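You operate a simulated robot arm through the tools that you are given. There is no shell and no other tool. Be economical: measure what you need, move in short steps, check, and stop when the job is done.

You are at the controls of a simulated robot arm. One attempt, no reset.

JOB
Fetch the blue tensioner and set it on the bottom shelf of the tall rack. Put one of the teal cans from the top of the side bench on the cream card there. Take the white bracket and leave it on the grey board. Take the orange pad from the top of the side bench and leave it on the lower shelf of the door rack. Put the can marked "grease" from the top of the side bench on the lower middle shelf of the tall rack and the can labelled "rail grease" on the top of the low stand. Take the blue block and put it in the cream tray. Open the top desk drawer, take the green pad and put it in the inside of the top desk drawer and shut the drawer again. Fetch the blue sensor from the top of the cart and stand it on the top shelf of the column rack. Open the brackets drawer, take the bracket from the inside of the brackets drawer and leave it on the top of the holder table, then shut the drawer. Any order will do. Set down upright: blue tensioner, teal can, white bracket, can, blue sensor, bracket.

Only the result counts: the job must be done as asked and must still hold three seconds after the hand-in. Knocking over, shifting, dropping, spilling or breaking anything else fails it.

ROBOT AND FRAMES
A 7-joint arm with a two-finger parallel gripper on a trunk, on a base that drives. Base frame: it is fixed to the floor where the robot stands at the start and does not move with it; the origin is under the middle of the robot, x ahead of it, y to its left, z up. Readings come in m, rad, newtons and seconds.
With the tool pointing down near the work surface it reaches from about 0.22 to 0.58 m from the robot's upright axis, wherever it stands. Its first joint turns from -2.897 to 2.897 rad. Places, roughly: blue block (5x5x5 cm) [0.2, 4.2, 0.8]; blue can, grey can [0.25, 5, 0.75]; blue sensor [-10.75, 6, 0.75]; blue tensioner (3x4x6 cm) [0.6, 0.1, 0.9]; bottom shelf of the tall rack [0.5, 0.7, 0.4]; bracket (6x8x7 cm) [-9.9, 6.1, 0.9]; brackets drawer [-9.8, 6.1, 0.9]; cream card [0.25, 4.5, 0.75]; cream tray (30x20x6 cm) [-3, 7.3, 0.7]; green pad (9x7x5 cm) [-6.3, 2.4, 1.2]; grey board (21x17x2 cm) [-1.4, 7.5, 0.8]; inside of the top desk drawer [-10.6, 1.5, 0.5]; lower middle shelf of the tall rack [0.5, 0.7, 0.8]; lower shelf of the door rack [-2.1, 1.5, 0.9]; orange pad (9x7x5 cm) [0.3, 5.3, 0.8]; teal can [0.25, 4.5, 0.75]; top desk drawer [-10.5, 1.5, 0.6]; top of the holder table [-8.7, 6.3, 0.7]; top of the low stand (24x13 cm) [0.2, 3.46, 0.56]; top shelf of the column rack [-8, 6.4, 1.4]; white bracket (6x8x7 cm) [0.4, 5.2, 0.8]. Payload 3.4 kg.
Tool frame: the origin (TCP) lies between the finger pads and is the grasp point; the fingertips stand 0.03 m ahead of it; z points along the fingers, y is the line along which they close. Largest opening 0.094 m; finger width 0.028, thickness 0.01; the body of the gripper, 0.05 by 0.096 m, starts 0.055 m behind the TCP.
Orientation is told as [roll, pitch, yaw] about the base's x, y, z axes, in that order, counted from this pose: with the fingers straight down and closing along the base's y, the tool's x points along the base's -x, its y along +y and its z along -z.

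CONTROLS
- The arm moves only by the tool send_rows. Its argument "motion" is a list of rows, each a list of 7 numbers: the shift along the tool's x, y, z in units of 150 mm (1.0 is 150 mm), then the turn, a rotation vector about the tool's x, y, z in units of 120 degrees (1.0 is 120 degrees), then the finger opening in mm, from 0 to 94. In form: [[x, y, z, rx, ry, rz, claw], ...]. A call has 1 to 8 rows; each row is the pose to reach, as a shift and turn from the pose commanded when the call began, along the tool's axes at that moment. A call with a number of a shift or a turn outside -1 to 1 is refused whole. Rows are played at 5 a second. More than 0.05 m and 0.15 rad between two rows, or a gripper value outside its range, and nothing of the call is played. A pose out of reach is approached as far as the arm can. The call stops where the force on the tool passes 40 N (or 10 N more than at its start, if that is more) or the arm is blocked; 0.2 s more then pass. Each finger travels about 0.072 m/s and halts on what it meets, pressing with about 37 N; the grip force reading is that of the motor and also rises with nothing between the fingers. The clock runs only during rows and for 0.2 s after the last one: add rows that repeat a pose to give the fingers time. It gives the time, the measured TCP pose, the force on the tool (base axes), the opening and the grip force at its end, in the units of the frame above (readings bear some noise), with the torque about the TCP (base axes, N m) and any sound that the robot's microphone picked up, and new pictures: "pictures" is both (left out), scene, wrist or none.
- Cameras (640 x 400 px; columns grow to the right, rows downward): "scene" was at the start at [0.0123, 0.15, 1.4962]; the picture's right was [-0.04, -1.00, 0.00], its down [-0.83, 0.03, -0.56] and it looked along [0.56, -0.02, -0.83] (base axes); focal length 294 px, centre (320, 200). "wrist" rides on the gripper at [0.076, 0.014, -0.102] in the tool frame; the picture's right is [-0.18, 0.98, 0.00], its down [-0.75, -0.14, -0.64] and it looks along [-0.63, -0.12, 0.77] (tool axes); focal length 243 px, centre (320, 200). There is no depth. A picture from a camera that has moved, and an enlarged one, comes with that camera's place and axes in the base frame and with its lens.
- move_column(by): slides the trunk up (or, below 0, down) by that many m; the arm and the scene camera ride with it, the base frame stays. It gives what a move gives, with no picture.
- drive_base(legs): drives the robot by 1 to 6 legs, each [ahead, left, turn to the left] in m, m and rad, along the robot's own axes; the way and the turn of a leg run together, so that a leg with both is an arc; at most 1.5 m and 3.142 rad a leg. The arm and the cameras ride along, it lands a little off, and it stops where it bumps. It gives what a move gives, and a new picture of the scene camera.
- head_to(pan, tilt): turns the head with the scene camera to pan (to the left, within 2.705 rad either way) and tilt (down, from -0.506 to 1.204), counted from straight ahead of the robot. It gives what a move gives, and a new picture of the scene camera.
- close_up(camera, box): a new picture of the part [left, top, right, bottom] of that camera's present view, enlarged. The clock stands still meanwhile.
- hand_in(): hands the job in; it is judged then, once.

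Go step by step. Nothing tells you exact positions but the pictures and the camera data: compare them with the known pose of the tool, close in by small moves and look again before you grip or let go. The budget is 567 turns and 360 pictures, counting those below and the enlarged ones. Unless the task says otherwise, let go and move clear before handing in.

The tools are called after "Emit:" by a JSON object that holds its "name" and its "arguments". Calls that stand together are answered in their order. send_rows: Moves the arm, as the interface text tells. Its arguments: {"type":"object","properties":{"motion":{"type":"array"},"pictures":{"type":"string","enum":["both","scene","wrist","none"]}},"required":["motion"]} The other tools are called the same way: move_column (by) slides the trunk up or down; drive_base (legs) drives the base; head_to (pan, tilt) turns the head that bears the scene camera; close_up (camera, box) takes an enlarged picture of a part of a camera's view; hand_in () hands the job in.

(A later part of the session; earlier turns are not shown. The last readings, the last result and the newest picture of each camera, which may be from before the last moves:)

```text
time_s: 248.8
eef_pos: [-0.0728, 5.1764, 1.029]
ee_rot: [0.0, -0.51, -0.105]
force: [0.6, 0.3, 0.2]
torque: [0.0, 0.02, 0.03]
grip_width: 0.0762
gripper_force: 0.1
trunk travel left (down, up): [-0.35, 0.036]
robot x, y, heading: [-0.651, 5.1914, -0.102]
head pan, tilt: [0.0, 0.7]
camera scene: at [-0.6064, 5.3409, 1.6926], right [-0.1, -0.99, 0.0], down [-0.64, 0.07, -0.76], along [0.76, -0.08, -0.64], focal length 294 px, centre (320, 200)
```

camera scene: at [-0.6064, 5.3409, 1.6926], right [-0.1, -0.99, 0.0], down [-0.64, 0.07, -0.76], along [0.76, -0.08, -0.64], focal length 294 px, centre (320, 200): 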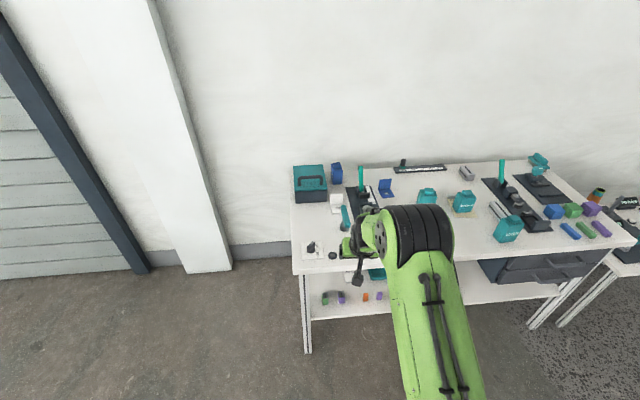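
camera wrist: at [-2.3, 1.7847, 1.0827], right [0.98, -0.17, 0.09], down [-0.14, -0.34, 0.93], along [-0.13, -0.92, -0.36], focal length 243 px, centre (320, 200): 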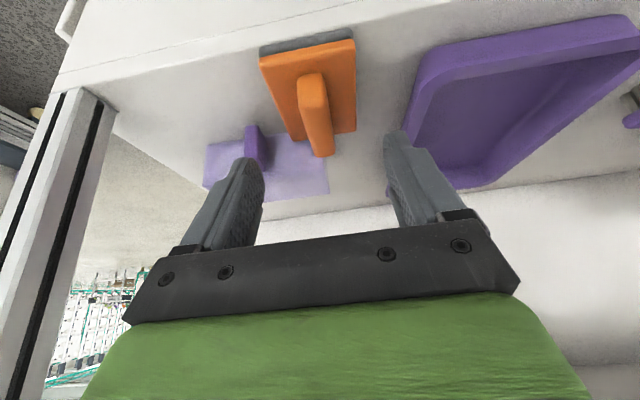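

Emit:
{"name": "close_up", "arguments": {"camera": "scene", "box": [285, 140, 405, 260]}}

Emit:
{"name": "drive_base", "arguments": {"legs": [[0.38, 0.0, 0.1]]}}

Emit:
{"name": "close_up", "arguments": {"camera": "wrist", "box": [0, 0, 640, 400]}}

```text
3.33 times, centred on (345, 200) of scene
camera zoom: at [-0.6064, 5.3409, 1.6926], right [-0.1, -0.99, 0.0], down [-0.64, 0.07, -0.76], along [0.76, -0.08, -0.64], focal length 979 px, centre (237, 200)
```

zoom: 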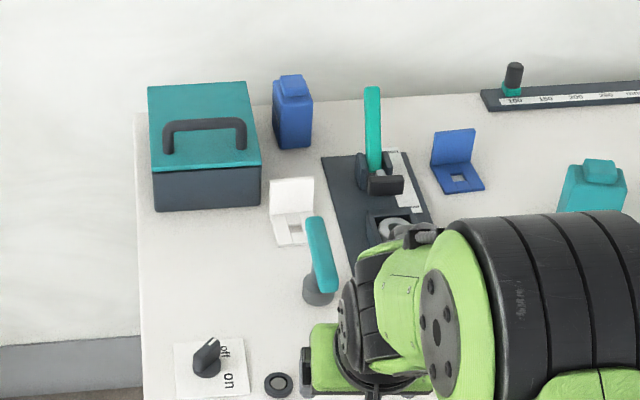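

```text
time_s: 251.3
eef_pos: [0.3076, 5.2117, 1.0286]
ee_rot: [0.001, -0.509, -0.009]
force: [-0.1, -0.6, -1.7]
torque: [0.01, 0.04, 0.03]
grip_width: 0.0762
gripper_force: 0.1
trunk travel left (down, up): [-0.35, 0.036]
robot x, y, heading: [-0.2695, 5.1719, -0.004]
head pan, tilt: [0.0, 0.7]
camera scene: at [-0.2379, 5.3229, 1.6927], right [-0.01, -1.0, 0.0], down [-0.64, 0.0, -0.76], along [0.76, -0.01, -0.64], focal length 294 px, centre (320, 200)
```

scene: 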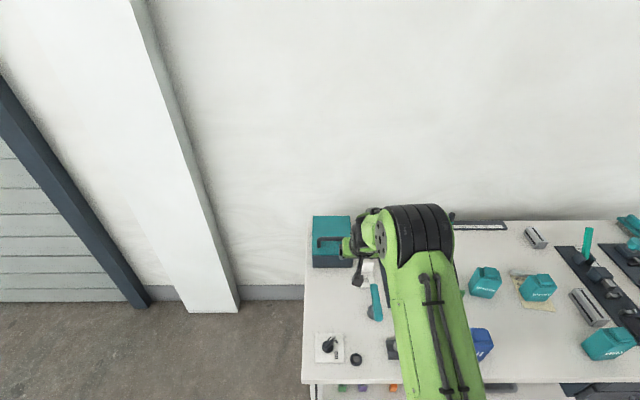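

```text
1.00 times, centred on (320, 200) of wrist (not enlarged: the box is as wide or as high as the picture)
camera zoom: at [0.1922, 5.2263, 1.0817], right [0.17, 0.98, 0.09], down [0.34, -0.14, 0.93], along [0.92, -0.12, -0.36], focal length 243 px, centre (320, 200)
```

zoom: 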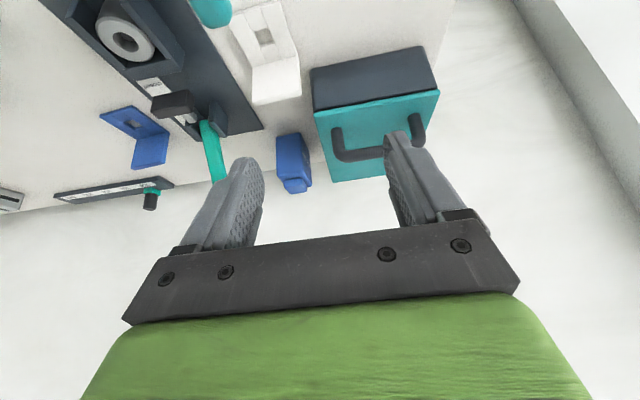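

Emit:
{"name": "send_rows", "arguments": {"motion": [[-0.1, 0, -0.17, 0, 0, 0.07, 90], [-0.1, 0, -0.17, 0, 0, 0.14, 90], [-0.1, 0, -0.17, 0, 0, 0.21, 90], [-0.1, 0, -0.17, 0, 0, 0.28, 90], [-0.1, 0, -0.17, 0, 0, 0.35, 90], [-0.1, 0, -0.17, 0, 0, 0.42, 90], [-0.1, 0, -0.17, 0, 0, 0.49, 90], [-0.1, 0, -0.17, 0, 0, 0.56, 90]], "pictures": "none"}}

Emit:
{"name": "send_rows", "arguments": {"motion": [[0, 0, 0, 0, 0, 0.07, 90], [0, 0, 0, 0, 0, 0.14, 90], [0, 0, 0, 0, 0, 0.21, 90], [0, 0, 0, 0, 0, 0.28, 90], [0, 0, 0, 0, 0, 0.35, 90], [0, 0, 0, 0, 0, 0.42, 90], [0, 0, 0, 0, 0, 0.49, 90], [0, 0, 0, 0, 0, 0.56, 90]], "pictures": "none"}}

Emit:
{"name": "send_rows", "arguments": {"motion": [[0, 0, 0, 0, 0, 0.07, 90], [0, 0, 0, 0, 0, 0.14, 90], [0, 0, 0, 0, 0, 0.21, 90], [0, 0, 0, 0, 0, 0.28, 90], [0, 0, 0, 0, 0, 0.35, 90], [0, 0, 0, 0, 0, 0.38, 90]], "pictures": "both"}}

```text
time_s: 253.1
eef_pos: [0.3082, 5.2115, 1.0579]
ee_rot: [0.478, -0.188, -1.23]
force: [0.0, 0.2, 0.1]
torque: [0.03, 0.03, 0.01]
grip_width: 0.0898
gripper_force: 0.1
trunk travel left (down, up): [-0.35, 0.036]
robot x, y, heading: [-0.2658, 5.1689, -0.013]
head pan, tilt: [0.0, 0.7]
```

```text
time_s: 254.9
eef_pos: [0.3088, 5.2119, 1.0589]
ee_rot: [0.381, 0.348, -2.286]
force: [-0.3, 0.2, -0.2]
torque: [-0.02, 0.04, -0.01]
grip_width: 0.0899
gripper_force: 0.1
trunk travel left (down, up): [-0.35, 0.036]
robot x, y, heading: [-0.264, 5.167, -0.005]
head pan, tilt: [0.0, 0.7]
```

```text
time_s: 256.3
eef_pos: [0.308, 5.2113, 1.0594]
ee_rot: [0.001, 0.513, 3.133]
force: [-0.2, 0.6, 0.2]
torque: [-0.02, 0.02, 0.01]
grip_width: 0.0897
gripper_force: 0.0
trunk travel left (down, up): [-0.35, 0.036]
robot x, y, heading: [-0.2681, 5.1689, -0.01]
head pan, tilt: [0.0, 0.7]
camera scene: at [-0.2387, 5.3229, 1.6927], right [-0.01, -1.0, 0.0], down [-0.64, 0.0, -0.76], along [0.76, -0.01, -0.64], focal length 294 px, centre (320, 200)
camera wrist: at [0.3252, 5.1964, 1.186], right [-0.17, -0.98, -0.09], down [-0.97, 0.15, 0.19], along [-0.17, 0.12, -0.98], focal length 243 px, centre (320, 200)
```

scene: 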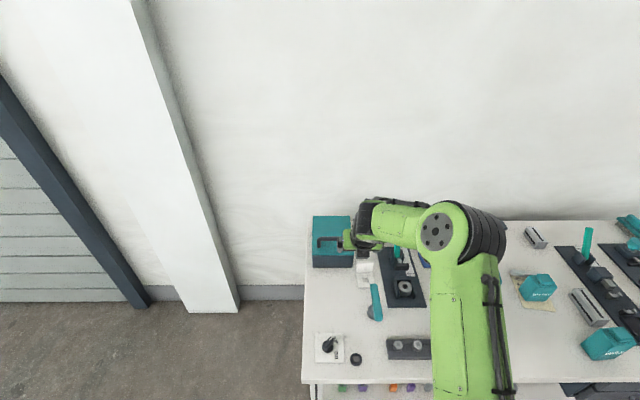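
wrist: 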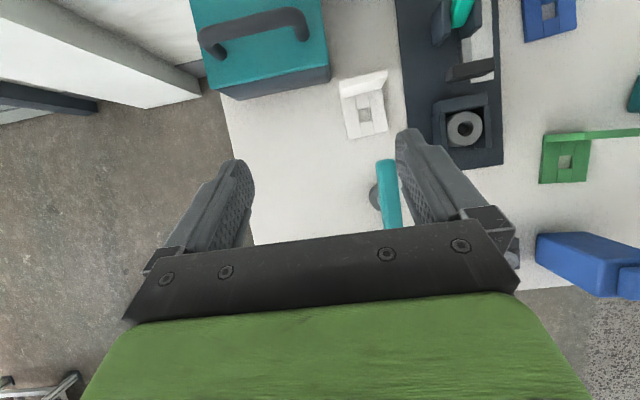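

Emit:
{"name": "send_rows", "arguments": {"motion": [[-0.08, 0.18, 0.0, 0, 0, 0, 94], [-0.16, 0.353, 0.1, 0, 0, 0, 94], [-0.16, 0.353, 0.4, 0, 0, 0, 94], [-0.16, 0.353, 0.7, 0, 0, 0, 94], [-0.16, 0.353, 0.95, 0, 0, 0, 94]], "pictures": "wrist"}}

```text
time_s: 257.5
eef_pos: [0.3562, 5.1597, 0.9222]
ee_rot: [-0.001, 0.509, 3.135]
force: [0.6, 1.4, 0.4]
torque: [-0.02, 0.05, 0.0]
grip_width: 0.0941
gripper_force: 0.0
trunk travel left (down, up): [-0.35, 0.036]
robot x, y, heading: [-0.2679, 5.1741, -0.009]
head pan, tilt: [0.0, 0.7]
camera wrist: at [0.3732, 5.1445, 1.0493], right [-0.17, -0.98, -0.09], down [-0.97, 0.15, 0.19], along [-0.18, 0.12, -0.98], focal length 243 px, centre (320, 200)
```

wrist: 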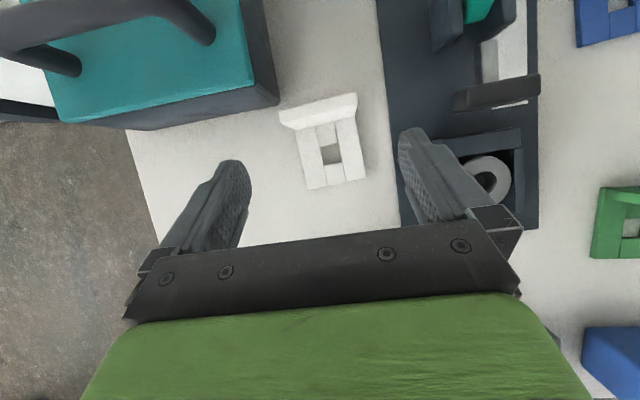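

Emit:
{"name": "send_rows", "arguments": {"motion": [[0, 0.03, 0.0, 0, 0, 0, 84], [0, 0.03, 0.15, 0, 0, 0, 84], [0, 0.03, 0.3, 0, 0, 0, 84], [0, 0.03, 0.45, 0, 0, 0, 84], [0, 0.03, 0.58, 0, 0, 0, 84]], "pictures": "wrist"}}

```text
time_s: 258.7
eef_pos: [0.399, 5.1536, 0.8464]
ee_rot: [0.001, 0.509, 3.134]
force: [0.0, 0.0, -0.5]
torque: [-0.05, 0.03, 0.02]
grip_width: 0.0841
gripper_force: 0.1
trunk travel left (down, up): [-0.35, 0.036]
robot x, y, heading: [-0.2648, 5.1705, -0.004]
head pan, tilt: [0.0, 0.7]
camera wrist: at [0.4157, 5.1395, 0.9729], right [-0.17, -0.98, -0.09], down [-0.97, 0.15, 0.19], along [-0.18, 0.12, -0.98], focal length 243 px, centre (320, 200)
```

wrist: 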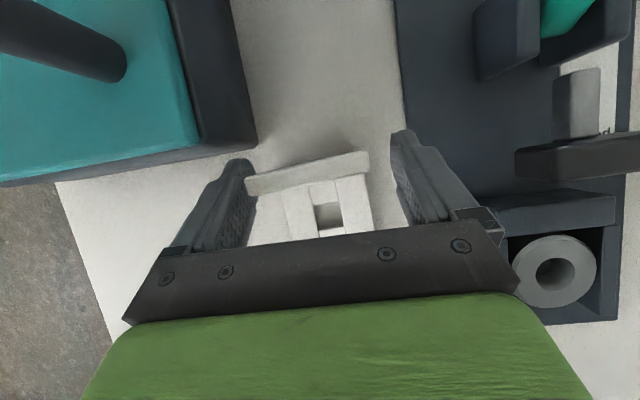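

Emit:
{"name": "send_rows", "arguments": {"motion": [[0, -0.02, 0.0, 0, 0, 0, 72], [0, -0.02, 0.0, 0, 0, 0, 55], [0, -0.02, 0.0, 0, 0, 0, 50], [0, -0.02, 0.0, 0, 0, 0, 50]], "pictures": "wrist"}}

```text
time_s: 259.7
eef_pos: [0.3995, 5.1568, 0.8467]
ee_rot: [0.0, 0.512, 3.134]
force: [-0.9, 0.8, 0.1]
torque: [0.07, 0.0, 0.03]
grip_width: 0.0634
gripper_force: 36.8
trunk travel left (down, up): [-0.35, 0.036]
robot x, y, heading: [-0.2665, 5.169, -0.005]
head pan, tilt: [0.0, 0.7]
camera wrist: at [0.4158, 5.1417, 0.9737], right [-0.17, -0.98, -0.09], down [-0.97, 0.15, 0.19], along [-0.18, 0.12, -0.98], focal length 243 px, centre (320, 200)
```

wrist: 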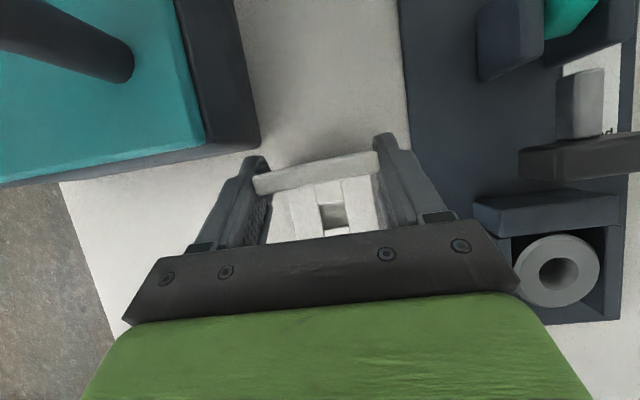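

Emit:
{"name": "send_rows", "arguments": {"motion": [[0.1, 0, -0.174, 0, 0, 0, 50], [0.22, 0, -0.39, 0, 0, 0, 50], [0.35, 0, -0.63, 0, 0, 0, 50], [0.49, 0, -0.872, 0, 0, 0, 50]], "pictures": "wrist"}}

```text
time_s: 260.7
eef_pos: [0.399, 5.1567, 0.9971]
ee_rot: [0.001, 0.51, 3.137]
force: [0.2, -0.2, -2.2]
torque: [-0.03, -0.03, 0.01]
grip_width: 0.0637
gripper_force: 37.5
trunk travel left (down, up): [-0.35, 0.036]
robot x, y, heading: [-0.2623, 5.1664, -0.007]
head pan, tilt: [0.0, 0.7]
camera wrist: at [0.416, 5.1412, 1.1242], right [-0.17, -0.98, -0.09], down [-0.97, 0.15, 0.19], along [-0.18, 0.12, -0.98], focal length 243 px, centre (320, 200)
```

wrist: 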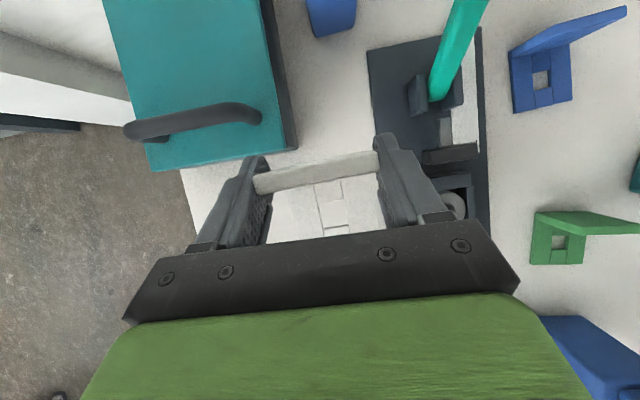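

Emit:
{"name": "drive_base", "arguments": {"legs": [[-0.75, 0, 0], [0, 0, 1.57]]}}

Emit:
{"name": "head_to", "arguments": {"pan": 0.2, "tilt": 0.35}}

```text
time_s: 268.6
eef_pos: [-1.0006, 5.8427, 0.9968]
ee_rot: [-0.001, 0.511, -1.573]
force: [0.6, -0.2, -1.3]
torque: [0.02, 0.01, 0.0]
grip_width: 0.0638
gripper_force: 37.0
trunk travel left (down, up): [-0.35, 0.036]
robot x, y, heading: [-1.0142, 5.1761, 1.568]
head pan, tilt: [0.0, 0.7]
camera scene: at [-1.1632, 5.2035, 1.6927], right [1.0, 0.0, 0.0], down [0.0, -0.64, -0.76], along [0.0, 0.76, -0.64], focal length 294 px, centre (320, 200)
```

scene: 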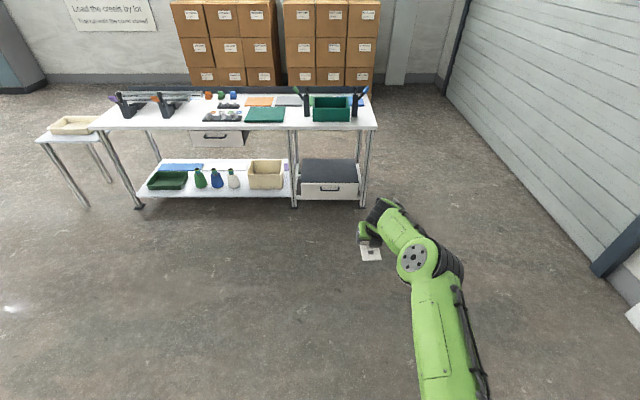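

```text
time_s: 269.4
eef_pos: [-0.9994, 5.843, 0.9952]
ee_rot: [-0.001, 0.509, -1.574]
force: [-0.3, -0.1, -1.5]
torque: [0.0, -0.02, 0.0]
grip_width: 0.0637
gripper_force: 36.4
trunk travel left (down, up): [-0.35, 0.036]
robot x, y, heading: [-1.0104, 5.1788, 1.571]
head pan, tilt: [0.201, 0.351]
camera scene: at [-1.1816, 5.2099, 1.724], right [0.98, 0.2, 0.0], down [0.07, -0.34, -0.94], along [-0.18, 0.92, -0.34], focal length 294 px, centre (320, 200)
```

scene: 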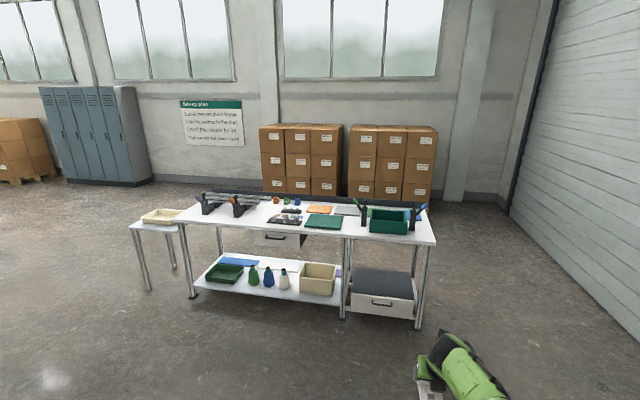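

Emit:
{"name": "close_up", "arguments": {"camera": "scene", "box": [120, 180, 440, 260]}}

Emit:
{"name": "close_up", "arguments": {"camera": "scene", "box": [170, 90, 260, 150]}}

```text
2.00 times, centred on (280, 220) of scene
camera zoom: at [-1.1816, 5.2099, 1.724], right [0.98, 0.2, 0.0], down [0.07, -0.34, -0.94], along [-0.18, 0.92, -0.34], focal length 588 px, centre (400, 160)
```

zoom: 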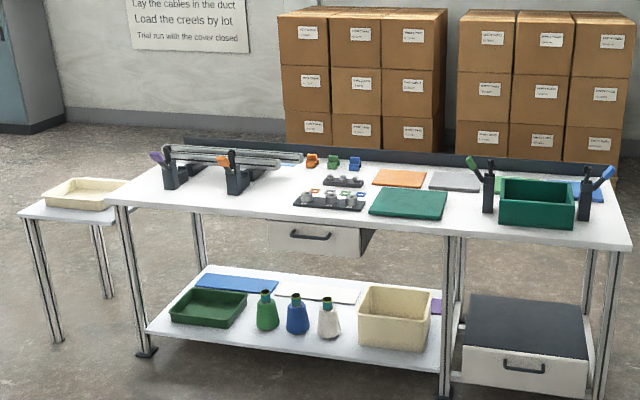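

```text
6.67 times, centred on (215, 120) of scene
camera zoom: at [-1.1816, 5.2099, 1.724], right [0.98, 0.2, 0.0], down [0.07, -0.34, -0.94], along [-0.18, 0.92, -0.34], focal length 1959 px, centre (1020, 733)
```

zoom: 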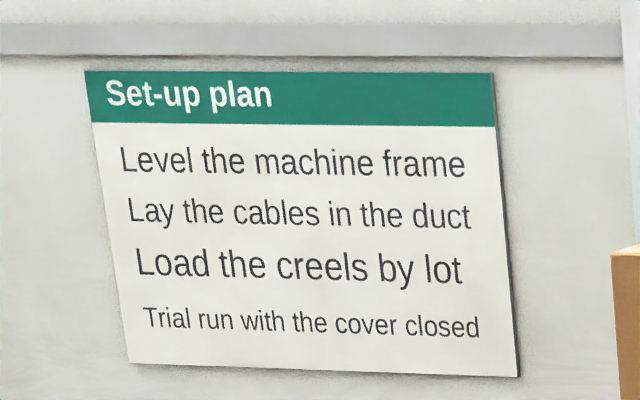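

Emit:
{"name": "drive_base", "arguments": {"legs": [[0, 0.41, 0], [1.2, 0, 0]]}}

Emit:
{"name": "head_to", "arguments": {"pan": 0.0, "tilt": 0.7}}

Emit:
{"name": "close_up", "arguments": {"camera": "wrist", "box": [0, 0, 640, 400]}}

```text
time_s: 277.5
eef_pos: [-1.4088, 7.0293, 0.9962]
ee_rot: [0.0, 0.509, -1.567]
force: [0.2, 0.4, -1.8]
torque: [-0.05, 0.05, -0.01]
grip_width: 0.0637
gripper_force: 37.1
trunk travel left (down, up): [-0.35, 0.036]
robot x, y, heading: [-1.4122, 6.3624, 1.577]
head pan, tilt: [0.201, 0.351]
camera scene: at [-1.5855, 6.3955, 1.7241], right [0.98, 0.2, 0.0], down [0.07, -0.34, -0.94], along [-0.19, 0.92, -0.34], focal length 294 px, centre (320, 200)
```

scene: 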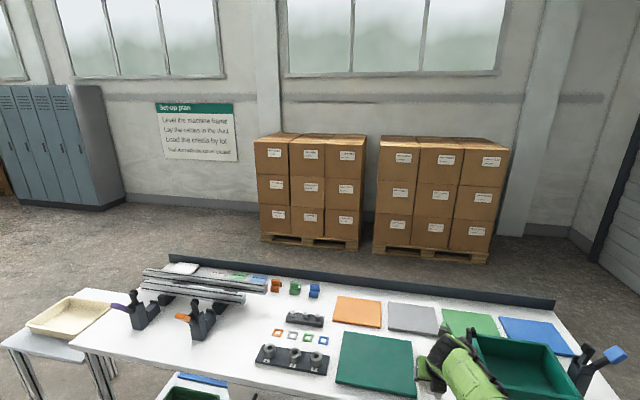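

```text
time_s: 278.4
eef_pos: [-1.41, 7.0285, 0.9965]
ee_rot: [0.0, 0.51, -1.567]
force: [-0.3, -0.6, -1.2]
torque: [0.03, 0.03, 0.01]
grip_width: 0.0636
gripper_force: 37.2
trunk travel left (down, up): [-0.35, 0.036]
robot x, y, heading: [-1.4185, 6.36, 1.58]
head pan, tilt: [0.0, 0.7]
camera scene: at [-1.5669, 6.3888, 1.6927], right [1.0, 0.0, 0.0], down [0.0, -0.64, -0.77], along [0.0, 0.77, -0.64], focal length 294 px, centre (320, 200)
```

scene: 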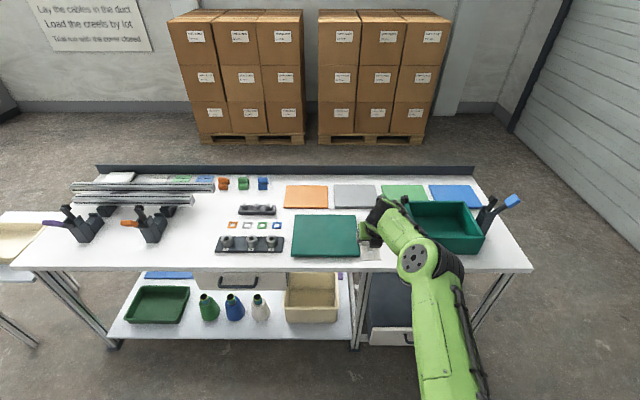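

```text
1.00 times, centred on (320, 200) of wrist (not enlarged: the box is as wide or as high as the picture)
camera zoom: at [-1.3936, 7.0451, 1.1236], right [0.98, -0.16, -0.09], down [-0.14, -0.97, 0.19], along [-0.12, -0.18, -0.98], focal length 243 px, centre (320, 200)
```

zoom: 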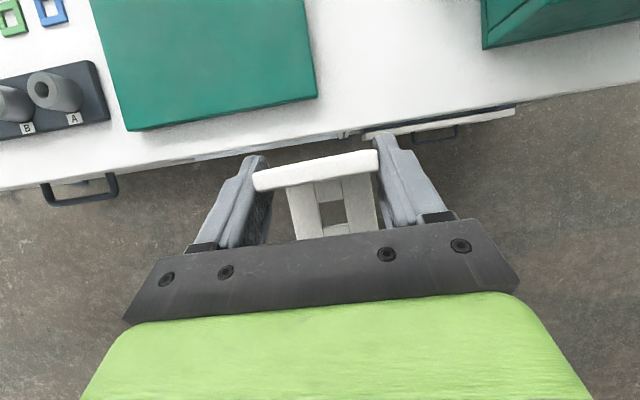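

Emit:
{"name": "drive_base", "arguments": {"legs": [[0.28, 0, -0.009]]}}

Emit:
{"name": "send_rows", "arguments": {"motion": [[0.25, 0, 0.14, 0, 0, 0, 50], [0.5, 0, 0.28, 0, 0, 0, 50], [0.75, 0, 0.42, 0, 0, 0, 50]], "pictures": "both"}}

```text
time_s: 280.3
eef_pos: [-1.4001, 7.3073, 0.9948]
ee_rot: [0.0, 0.51, -1.577]
force: [0.8, 0.5, -1.6]
torque: [0.0, 0.03, 0.01]
grip_width: 0.0636
gripper_force: 37.0
trunk travel left (down, up): [-0.35, 0.036]
robot x, y, heading: [-1.4114, 6.6396, 1.566]
head pan, tilt: [0.0, 0.7]
camera scene: at [-1.5662, 6.6692, 1.6927], right [1.0, -0.01, 0.0], down [0.0, -0.64, -0.76], along [0.0, 0.76, -0.64], focal length 294 px, centre (320, 200)
```

scene: 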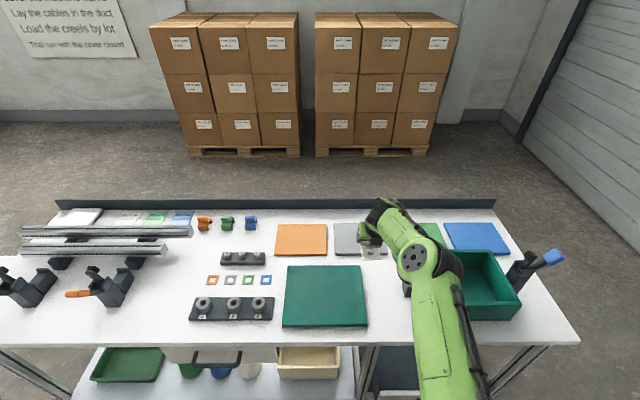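

```text
time_s: 281.1
eef_pos: [-1.4108, 7.3421, 1.0021]
ee_rot: [0.001, 0.509, -1.576]
force: [-0.3, -0.6, -1.8]
torque: [-0.03, -0.06, 0.02]
grip_width: 0.0638
gripper_force: 36.3
out of reach, approached as far as the arm can: row 1, 2, 3
trunk travel left (down, up): [-0.35, 0.036]
robot x, y, heading: [-1.4162, 6.6386, 1.561]
head pan, tilt: [0.0, 0.7]
camera scene: at [-1.5676, 6.6688, 1.6925], right [1.0, -0.01, 0.0], down [0.0, -0.64, -0.76], along [0.0, 0.76, -0.64], focal length 294 px, centre (320, 200)
camera wrist: at [-1.3952, 7.358, 1.1296], right [0.98, -0.17, -0.09], down [-0.15, -0.97, 0.19], along [-0.12, -0.18, -0.98], focal length 243 px, centre (320, 200)
```

scene: 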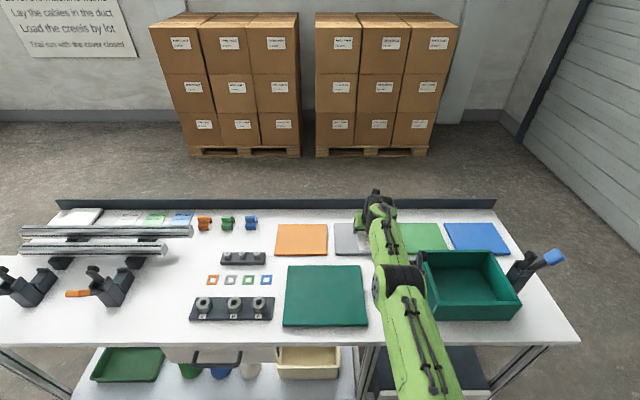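
wrist: 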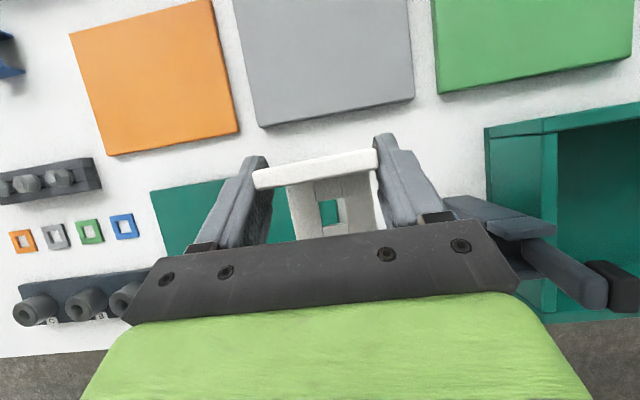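

Emit:
{"name": "drive_base", "arguments": {"legs": [[0.06, 0.0, 0.01]]}}

Emit:
{"name": "send_rows", "arguments": {"motion": [[-0.08, 0, 0.14, 0, 0, 0, 50], [-0.16, 0, 0.29, 0, 0, 0, 50], [0.0, 0.0, 0.38, 0, 0, 0, 50], [0.2, 0.0, 0.5, 0, 0, 0, 50], [0.4, 0.0, 0.6, 0, 0, 0, 50]], "pictures": "wrist"}}

```text
time_s: 282.1
eef_pos: [-1.4154, 7.4038, 1.0018]
ee_rot: [0.001, 0.508, -1.568]
force: [0.8, 0.6, -2.8]
torque: [0.0, -0.03, -0.01]
grip_width: 0.0638
gripper_force: 36.7
trunk travel left (down, up): [-0.35, 0.036]
robot x, y, heading: [-1.4202, 6.6986, 1.572]
head pan, tilt: [0.0, 0.7]
camera scene: at [-1.5665, 6.7297, 1.6926], right [1.0, 0.0, 0.0], down [0.0, -0.65, -0.76], along [0.0, 0.76, -0.65], focal length 294 px, centre (320, 200)
```

scene: 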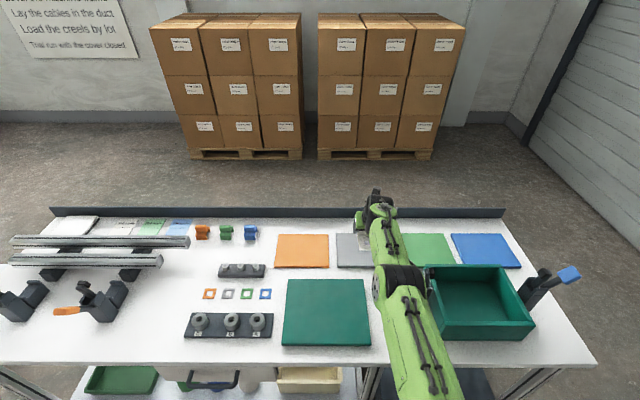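

```text
time_s: 283.3
eef_pos: [-1.4172, 7.3949, 0.9558]
ee_rot: [0.0, 0.51, -1.568]
force: [0.0, 0.4, -1.6]
torque: [0.01, 0.0, -0.02]
grip_width: 0.0635
gripper_force: 37.1
out of reach, approached as far as the arm can: row 1, 2, 3, 4, 5
trunk travel left (down, up): [-0.35, 0.036]
robot x, y, heading: [-1.4128, 6.6987, 1.573]
head pan, tilt: [0.0, 0.7]
camera wrist: at [-1.4021, 7.4111, 1.0826], right [0.98, -0.16, -0.09], down [-0.14, -0.97, 0.19], along [-0.12, -0.18, -0.98], focal length 243 px, centre (320, 200)
```

wrist: 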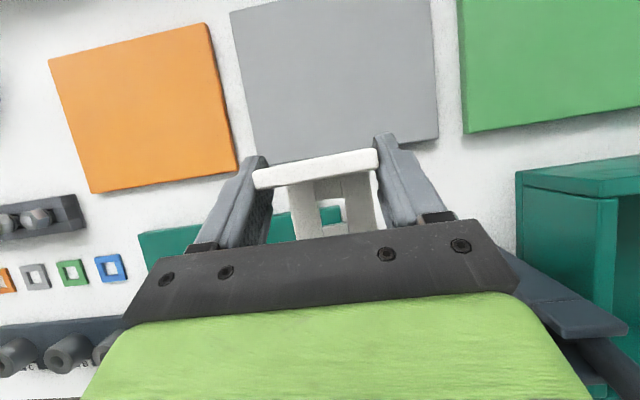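

Emit:
{"name": "send_rows", "arguments": {"motion": [[-0.15, 0.15, -0.08, 0, 0, 0, 50], [-0.3, 0.3, -0.16, 0, 0, 0, 50], [-0.45, 0.45, -0.24, 0, 0, 0, 50], [-0.55, 0.6, -0.31, 0, 0, 0, 50]], "pictures": "wrist"}}

```text
time_s: 284.3
eef_pos: [-1.3484, 7.3106, 0.9614]
ee_rot: [-0.027, 0.531, -1.559]
force: [-12.7, -0.8, 5.6]
torque: [-0.46, -0.48, -0.86]
grip_width: 0.0638
gripper_force: 37.0
trunk travel left (down, up): [-0.35, 0.036]
robot x, y, heading: [-1.4153, 6.7044, 1.579]
head pan, tilt: [0.0, 0.7]
stopped in row 4: the force on the tool passed its limit at 45 N (the readings are from after the stop); the commanded pose is now the measured one
camera wrist: at [-1.3308, 7.3242, 1.0889], right [0.98, -0.13, -0.12], down [-0.11, -0.98, 0.18], along [-0.14, -0.16, -0.98], focal length 243 px, centre (320, 200)
```

wrist: 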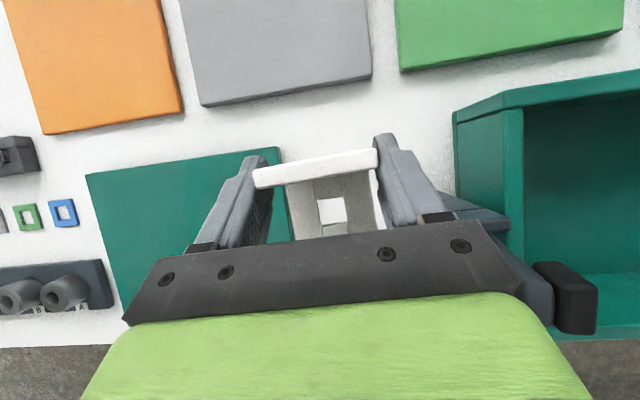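

Emit:
{"name": "send_rows", "arguments": {"motion": [[0, -0.15, 0, 0, 0, 0, 50], [0.1, -0.4, -0.2, 0, 0, 0, 50], [0.2, -0.5, -0.35, 0, 0, 0, 50]], "pictures": "both"}}

Emit:
{"name": "close_up", "arguments": {"camera": "scene", "box": [340, 200, 620, 375]}}

```text
refused: row 2 steps farther than a row can; nothing moved
```

```text
2.29 times, centred on (480, 288) of scene
camera zoom: at [-1.5661, 6.7254, 1.6927], right [1.0, 0.01, 0.0], down [0.0, -0.64, -0.77], along [-0.01, 0.77, -0.64], focal length 672 px, centre (-46, 0)
```

zoom: 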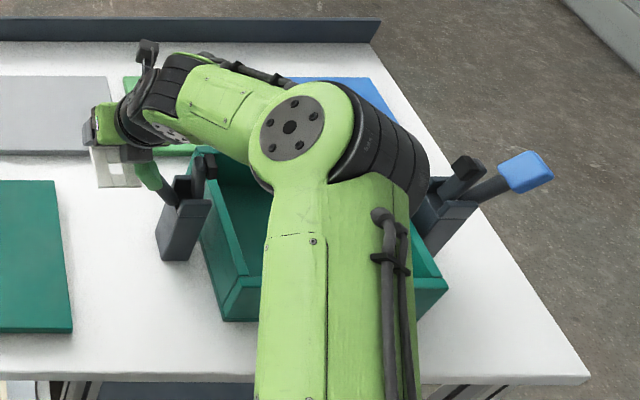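

Emit:
{"name": "send_rows", "arguments": {"motion": [[0, -0.15, 0, 0, 0, 0, 50], [0.05, -0.35, -0.1, 0, 0, 0, 50], [0.1, -0.5, -0.25, 0, 0, 0, 50], [0.2, -0.6, -0.4, 0, 0, 0, 50]], "pictures": "both"}}

Emit:
{"name": "close_up", "arguments": {"camera": "scene", "box": [340, 200, 620, 375]}}

```text
time_s: 285.3
eef_pos: [-1.4326, 7.3043, 1.0313]
ee_rot: [-0.018, 0.529, -1.559]
force: [-0.1, -0.1, -1.4]
torque: [0.02, -0.01, -0.01]
grip_width: 0.0637
gripper_force: 36.7
trunk travel left (down, up): [-0.35, 0.036]
robot x, y, heading: [-1.4144, 6.6987, 1.575]
head pan, tilt: [0.0, 0.7]
camera scene: at [-1.5675, 6.7262, 1.6926], right [1.0, 0.01, 0.0], down [0.0, -0.64, -0.77], along [0.0, 0.77, -0.64], focal length 294 px, centre (320, 200)
camera wrist: at [-1.4167, 7.3188, 1.1582], right [0.98, -0.14, -0.11], down [-0.12, -0.98, 0.18], along [-0.13, -0.16, -0.98], focal length 243 px, centre (320, 200)
```

scene: 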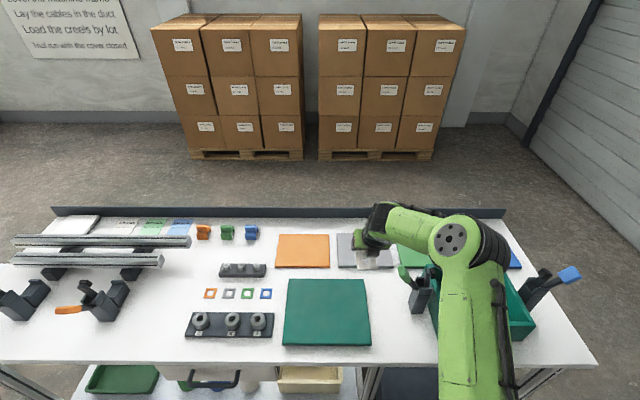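
wrist: 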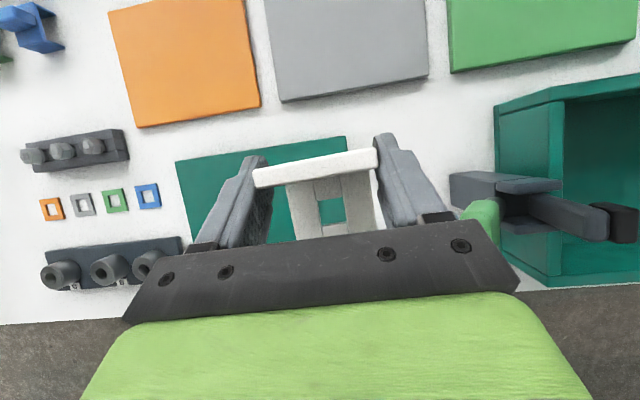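

```text
2.29 times, centred on (480, 288) of scene
camera zoom: at [-1.5675, 6.7262, 1.6926], right [1.0, 0.01, 0.0], down [0.0, -0.64, -0.77], along [0.0, 0.77, -0.64], focal length 672 px, centre (-46, 0)
```

zoom: 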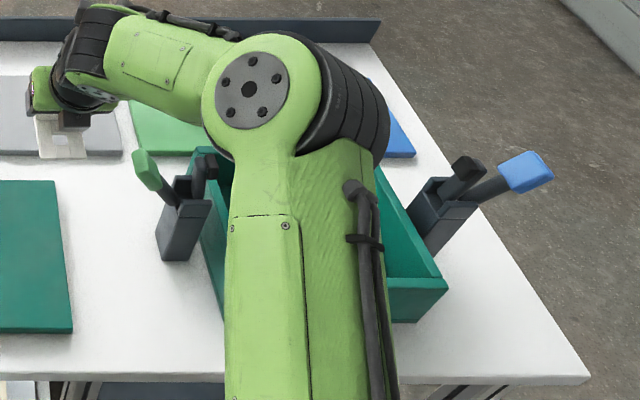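

Emit:
{"name": "send_rows", "arguments": {"motion": [[-0.1, -0.2, 0, -0.004, -0.004, 0, 50], [-0.15, -0.45, 0.05, -0.0086, -0.009, 0, 50], [-0.25, -0.65, 0.15, -0.0086, -0.009, 0, 50], [-0.45, -0.65, 0.3, -0.0086, -0.009, 0, 50], [-0.6, -0.65, 0.42, -0.0086, -0.009, 0, 50], [-0.7, -0.65, 0.5, -0.0086, -0.009, 0, 50]], "pictures": "wrist"}}

```text
time_s: 286.7
eef_pos: [-1.5324, 7.2501, 0.9136]
ee_rot: [0.001, 0.509, -1.56]
force: [-0.1, 0.0, -1.9]
torque: [-0.01, -0.03, -0.01]
grip_width: 0.0636
gripper_force: 37.6
trunk travel left (down, up): [-0.35, 0.036]
robot x, y, heading: [-1.4145, 6.7058, 1.573]
head pan, tilt: [0.0, 0.7]
camera wrist: at [-1.5173, 7.2658, 1.0416], right [0.98, -0.15, -0.09], down [-0.13, -0.97, 0.19], along [-0.12, -0.18, -0.98], focal length 243 px, centre (320, 200)
```

wrist: 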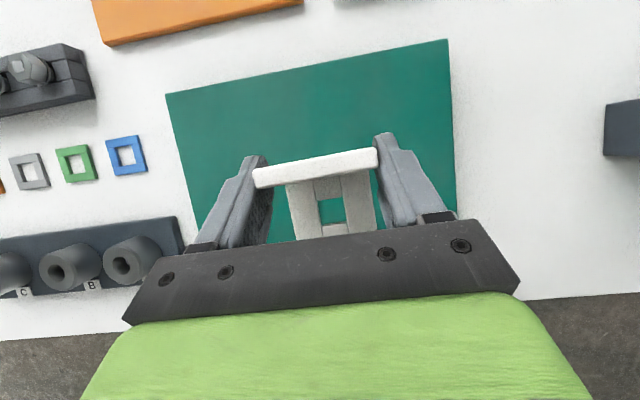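

Above the teal board; I set the bracket there for a moment to regrip it with more tilt. Lowering in small steps.

Emit:
{"name": "send_rows", "arguments": {"motion": [[-0.05, 0, 0.087, 0, 0, 0, 50], [-0.1, 0, 0.174, 0, 0, 0, 50]], "pictures": "none"}}

Emit:
{"name": "send_rows", "arguments": {"motion": [[-0.016, 0, 0.029, 0, 0, 0, 50], [-0.033, 0, 0.058, 0, 0, 0, 50]], "pictures": "none"}}

```text
time_s: 287.3
eef_pos: [-1.5303, 7.2491, 0.8818]
ee_rot: [0.002, 0.509, -1.559]
force: [-0.2, 0.1, -2.0]
torque: [-0.02, -0.01, 0.0]
grip_width: 0.0636
gripper_force: 37.5
trunk travel left (down, up): [-0.35, 0.036]
robot x, y, heading: [-1.4168, 6.7039, 1.577]
head pan, tilt: [0.0, 0.7]
```

```text
time_s: 287.9
eef_pos: [-1.5318, 7.2487, 0.872]
ee_rot: [0.001, 0.51, -1.562]
force: [0.7, 0.5, -1.0]
torque: [-0.04, 0.01, 0.0]
grip_width: 0.0637
gripper_force: 37.1
trunk travel left (down, up): [-0.35, 0.036]
robot x, y, heading: [-1.416, 6.7014, 1.579]
head pan, tilt: [0.0, 0.7]
```

Emit:
{"name": "send_rows", "arguments": {"motion": [[-0.013, 0, 0.023, 0, 0, 0, 50]], "pictures": "none"}}

Emit:
{"name": "close_up", "arguments": {"camera": "wrist", "box": [160, 60, 480, 260]}}

```text
time_s: 288.3
eef_pos: [-1.5321, 7.2499, 0.8688]
ee_rot: [0.001, 0.51, -1.561]
force: [0.1, 0.6, -1.2]
torque: [0.01, 0.0, 0.0]
grip_width: 0.0635
gripper_force: 36.8
trunk travel left (down, up): [-0.35, 0.036]
robot x, y, heading: [-1.4205, 6.7005, 1.573]
head pan, tilt: [0.0, 0.7]
```

```text
2.00 times, centred on (320, 160) of wrist
camera zoom: at [-1.5179, 7.2656, 0.9962], right [0.98, -0.15, -0.09], down [-0.13, -0.97, 0.19], along [-0.12, -0.18, -0.98], focal length 485 px, centre (320, 280)
```

zoom: 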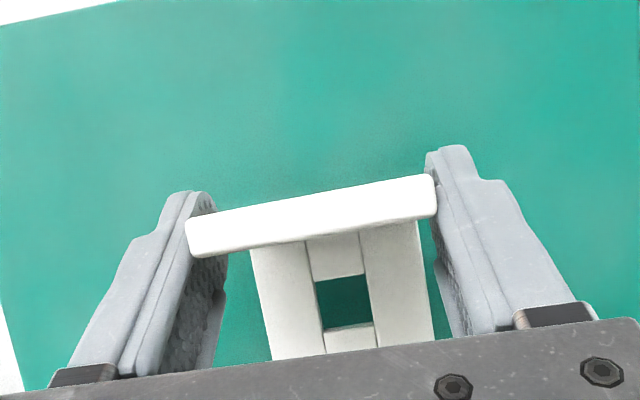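

Emit:
{"name": "send_rows", "arguments": {"motion": [[-0.013, 0, 0.023, 0, 0, 0, 50]], "pictures": "none"}}

Emit:
{"name": "send_rows", "arguments": {"motion": [[-0.01, 0, 0.017, 0, 0, 0, 50]], "pictures": "none"}}

```text
time_s: 288.7
eef_pos: [-1.5324, 7.2501, 0.8652]
ee_rot: [0.003, 0.51, -1.56]
force: [-0.5, -0.7, -1.9]
torque: [0.03, 0.02, 0.02]
grip_width: 0.0636
gripper_force: 36.9
trunk travel left (down, up): [-0.35, 0.036]
robot x, y, heading: [-1.4154, 6.7029, 1.577]
head pan, tilt: [0.0, 0.7]
```

```text
time_s: 289.1
eef_pos: [-1.5316, 7.2499, 0.8631]
ee_rot: [0.003, 0.51, -1.561]
force: [1.1, 0.1, -1.0]
torque: [0.02, 0.0, 0.01]
grip_width: 0.0637
gripper_force: 37.1
trunk travel left (down, up): [-0.35, 0.036]
robot x, y, heading: [-1.4175, 6.7001, 1.579]
head pan, tilt: [0.0, 0.7]
```

Emit:
{"name": "send_rows", "arguments": {"motion": [[-0.01, 0, 0.017, 0, 0, 0, 50], [-0.017, 0, 0.029, 0, 0, 0, 50]], "pictures": "none"}}

```text
time_s: 289.7
eef_pos: [-1.5316, 7.2494, 0.8571]
ee_rot: [0.001, 0.509, -1.56]
force: [-0.4, -0.5, -1.9]
torque: [-0.02, 0.02, -0.01]
grip_width: 0.0634
gripper_force: 37.3
trunk travel left (down, up): [-0.35, 0.036]
robot x, y, heading: [-1.4146, 6.7061, 1.579]
head pan, tilt: [0.0, 0.7]
```

Emit:
{"name": "send_rows", "arguments": {"motion": [[-0.013, 0, 0.023, 0, 0, 0, 50]], "pictures": "none"}}

Emit:
{"name": "send_rows", "arguments": {"motion": [[-0.01, 0, 0.017, 0, 0, 0, 50]], "pictures": "none"}}

```text
time_s: 290.1
eef_pos: [-1.5321, 7.2493, 0.8539]
ee_rot: [0.001, 0.508, -1.558]
force: [-0.4, 0.6, -1.6]
torque: [0.02, 0.01, -0.04]
grip_width: 0.0638
gripper_force: 36.6
trunk travel left (down, up): [-0.35, 0.036]
robot x, y, heading: [-1.415, 6.6972, 1.578]
head pan, tilt: [0.0, 0.7]
```

```text
time_s: 290.5
eef_pos: [-1.531, 7.2498, 0.85]
ee_rot: [0.001, 0.513, -1.561]
force: [0.9, -0.5, 2.1]
torque: [-0.23, 0.07, 0.06]
grip_width: 0.0637
gripper_force: 37.2
trunk travel left (down, up): [-0.35, 0.036]
robot x, y, heading: [-1.4143, 6.7017, 1.576]
head pan, tilt: [0.0, 0.7]
```

Emit:
{"name": "send_rows", "arguments": {"motion": [[0, 0, 0, 0, 0, 0, 66], [0, 0, 0, 0, 0, 0, 80], [0.01, 0, 0, 0, 0, 0, 80], [0.03, 0, -0.02, 0, 0.06, 0, 80], [0.03, 0, -0.02, 0, 0.12, 0, 80], [0.03, 0, -0.02, 0, 0.18, 0, 80], [0.03, 0, -0.02, 0, 0.234, 0, 80]], "pictures": "both"}}

```text
time_s: 292.1
eef_pos: [-1.5311, 7.2524, 0.8555]
ee_rot: [0.001, 1.002, -1.559]
force: [0.1, -0.4, 0.6]
torque: [0.0, -0.02, 0.0]
grip_width: 0.0801
gripper_force: 0.0
trunk travel left (down, up): [-0.35, 0.036]
robot x, y, heading: [-1.4113, 6.7009, 1.579]
head pan, tilt: [0.0, 0.7]
camera scene: at [-1.5667, 6.7267, 1.6927], right [1.0, 0.01, 0.0], down [0.0, -0.64, -0.76], along [0.0, 0.76, -0.64], focal length 294 px, centre (320, 200)
camera wrist: at [-1.5157, 7.2065, 0.975], right [0.98, -0.09, -0.15], down [-0.13, -0.95, -0.29], along [-0.12, 0.31, -0.94], focal length 243 px, centre (320, 200)
```

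scene: 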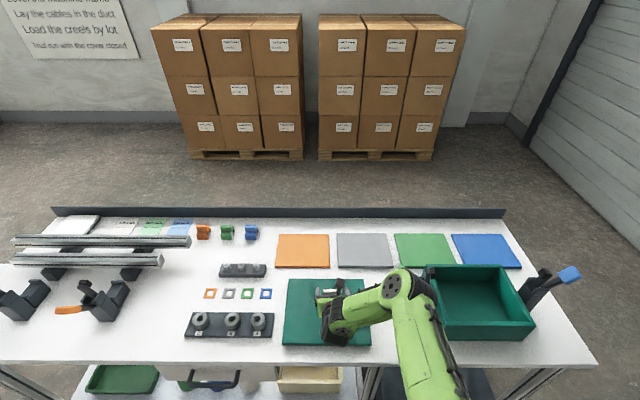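
wrist: 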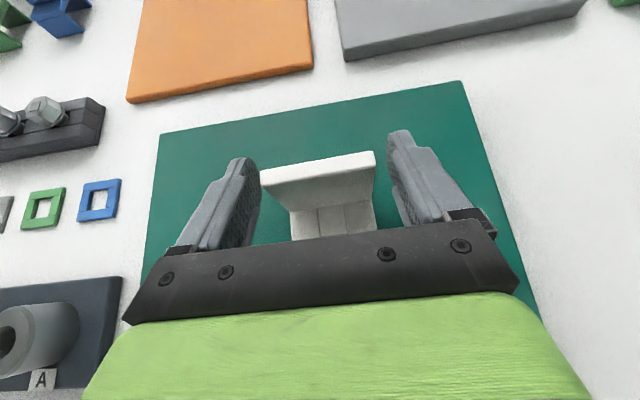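

Emit:
{"name": "send_rows", "arguments": {"motion": [[0, 0, 0.04, 0, 0, 0, 80], [0, 0, 0.04, 0, 0, 0, 66], [0, 0, 0.04, 0, 0, 0, 50], [0, 0, 0.04, 0, 0, 0, 50], [0, 0, 0.04, 0, 0, 0, 50]], "pictures": "none"}}

Emit:
{"name": "send_rows", "arguments": {"motion": [[0.1, 0, -0.065, 0, 0, 0, 50], [0.25, 0, -0.16, 0, 0, 0, 50], [0.45, 0, -0.29, 0, 0, 0, 50], [0.65, 0, -0.42, 0, 0, 0, 50]], "pictures": "wrist"}}

```text
time_s: 293.3
eef_pos: [-1.5304, 7.2566, 0.8515]
ee_rot: [0.001, 1.001, -1.559]
force: [0.1, -0.2, 0.1]
torque: [0.01, -0.01, 0.03]
grip_width: 0.0638
gripper_force: 37.1
trunk travel left (down, up): [-0.35, 0.036]
robot x, y, heading: [-1.4147, 6.7011, 1.574]
head pan, tilt: [0.0, 0.7]
```

```text
time_s: 294.3
eef_pos: [-1.5305, 7.2553, 0.9665]
ee_rot: [0.001, 1.0, -1.559]
force: [-0.1, -0.5, -1.3]
torque: [0.02, 0.01, 0.02]
grip_width: 0.0638
gripper_force: 37.1
trunk travel left (down, up): [-0.35, 0.036]
robot x, y, heading: [-1.4176, 6.7015, 1.575]
head pan, tilt: [0.0, 0.7]
camera wrist: at [-1.5159, 7.2098, 1.0866], right [0.98, -0.09, -0.15], down [-0.13, -0.95, -0.29], along [-0.12, 0.3, -0.95], focal length 243 px, centre (320, 200)
```

wrist: 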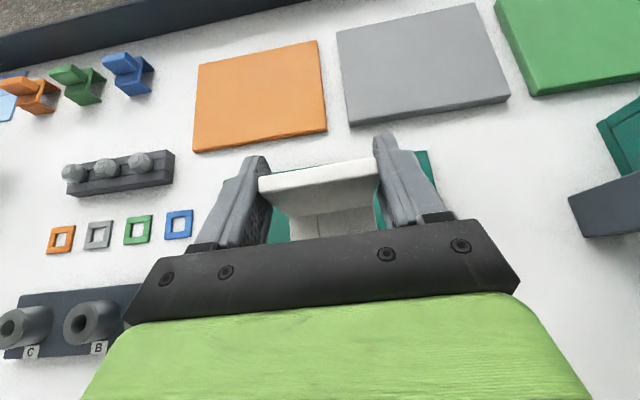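

Emit:
{"name": "send_rows", "arguments": {"motion": [[0.1, 0.2, 0.155, 0, 0, 0, 50], [0.2, 0.4, 0.31, 0, 0, 0, 50], [0.3, 0.6, 0.465, 0, 0, 0, 50], [0.4, 0.8, 0.62, 0, 0, 0, 50]], "pictures": "none"}}

Emit:
{"name": "send_rows", "arguments": {"motion": [[0.13, 0.0, 0.2, 0, 0, 0, 50], [0.26, 0.0, 0.4, 0, 0, 0, 50], [0.38, 0.0, 0.6, 0, 0, 0, 50]], "pictures": "wrist"}}

```text
time_s: 295.3
eef_pos: [-1.4119, 7.3673, 0.9692]
ee_rot: [0.002, 1.001, -1.558]
force: [0.8, 0.3, -2.3]
torque: [0.03, 0.04, 0.0]
grip_width: 0.0637
gripper_force: 36.8
trunk travel left (down, up): [-0.35, 0.036]
robot x, y, heading: [-1.4141, 6.7019, 1.577]
head pan, tilt: [0.0, 0.7]
```

```text
time_s: 296.1
eef_pos: [-1.415, 7.4546, 0.971]
ee_rot: [0.002, 0.997, -1.556]
force: [-0.1, -1.4, -1.3]
torque: [0.01, 0.01, -0.02]
grip_width: 0.0637
gripper_force: 36.9
out of reach, approached as far as the arm can: row 3
trunk travel left (down, up): [-0.35, 0.036]
robot x, y, heading: [-1.4124, 6.7035, 1.576]
head pan, tilt: [0.0, 0.7]
camera wrist: at [-1.3989, 7.4096, 1.0913], right [0.98, -0.09, -0.15], down [-0.13, -0.95, -0.29], along [-0.12, 0.3, -0.95], focal length 243 px, centre (320, 200)
```

wrist: 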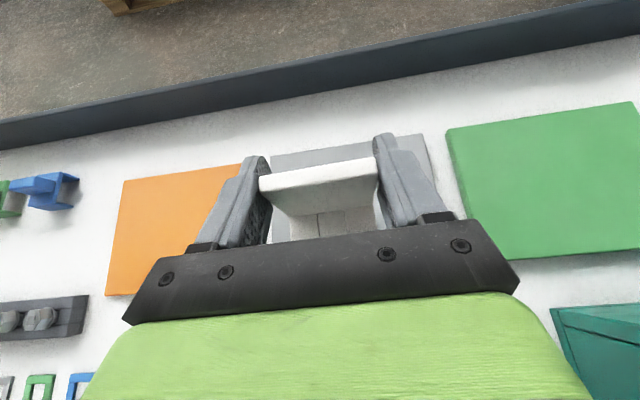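

Emit:
{"name": "drive_base", "arguments": {"legs": [[0.025, 0, 0]]}}

Emit:
{"name": "move_column", "arguments": {"by": -0.09}}

Emit:
{"name": "close_up", "arguments": {"camera": "wrist", "box": [0, 0, 640, 400]}}

```text
time_s: 296.9
eef_pos: [-1.4139, 7.4801, 0.9713]
ee_rot: [0.002, 1.0, -1.557]
force: [-0.6, -0.4, -1.9]
torque: [0.01, 0.04, 0.02]
grip_width: 0.0636
gripper_force: 36.7
trunk travel left (down, up): [-0.35, 0.036]
robot x, y, heading: [-1.4174, 6.7279, 1.575]
head pan, tilt: [0.0, 0.7]
camera scene: at [-1.5673, 6.7519, 1.6927], right [1.0, 0.01, 0.0], down [0.0, -0.64, -0.76], along [0.0, 0.76, -0.64], focal length 294 px, centre (320, 200)
```

scene: 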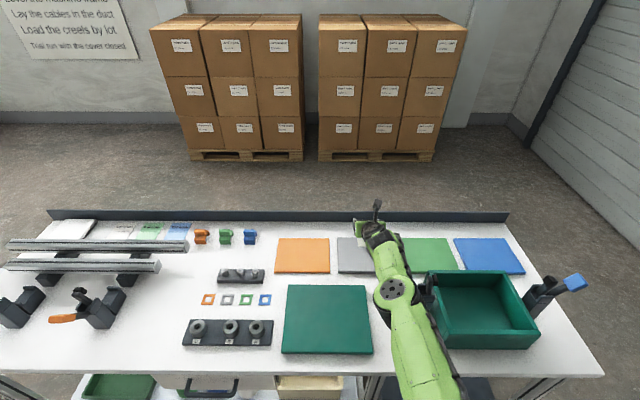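

```text
time_s: 298.2
eef_pos: [-1.4124, 7.4793, 0.8814]
ee_rot: [0.002, 1.0, -1.558]
force: [0.6, 0.1, -2.2]
torque: [-0.01, 0.01, -0.01]
grip_width: 0.0635
gripper_force: 36.8
trunk travel left (down, up): [-0.26, 0.126]
robot x, y, heading: [-1.4179, 6.7265, 1.574]
head pan, tilt: [0.0, 0.7]
```

```text
1.00 times, centred on (320, 200) of wrist (not enlarged: the box is as wide or as high as the picture)
camera zoom: at [-1.3973, 7.4343, 1.0011], right [0.98, -0.09, -0.15], down [-0.13, -0.95, -0.29], along [-0.12, 0.3, -0.95], focal length 243 px, centre (320, 200)
```

zoom: 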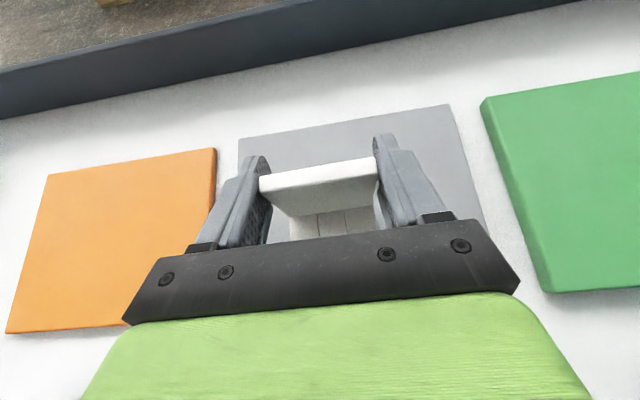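

Emit:
{"name": "close_up", "arguments": {"camera": "scene", "box": [330, 190, 490, 310]}}

```text
3.33 times, centred on (410, 250) of scene
camera zoom: at [-1.5669, 6.7513, 1.6015], right [1.0, 0.01, 0.0], down [0.0, -0.64, -0.76], along [0.0, 0.76, -0.64], focal length 979 px, centre (20, 33)
```

zoom: 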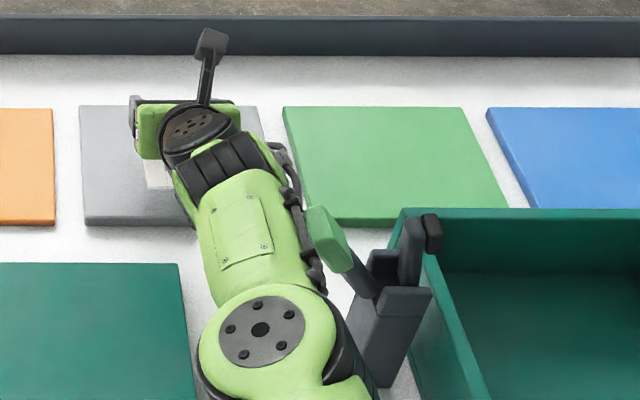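

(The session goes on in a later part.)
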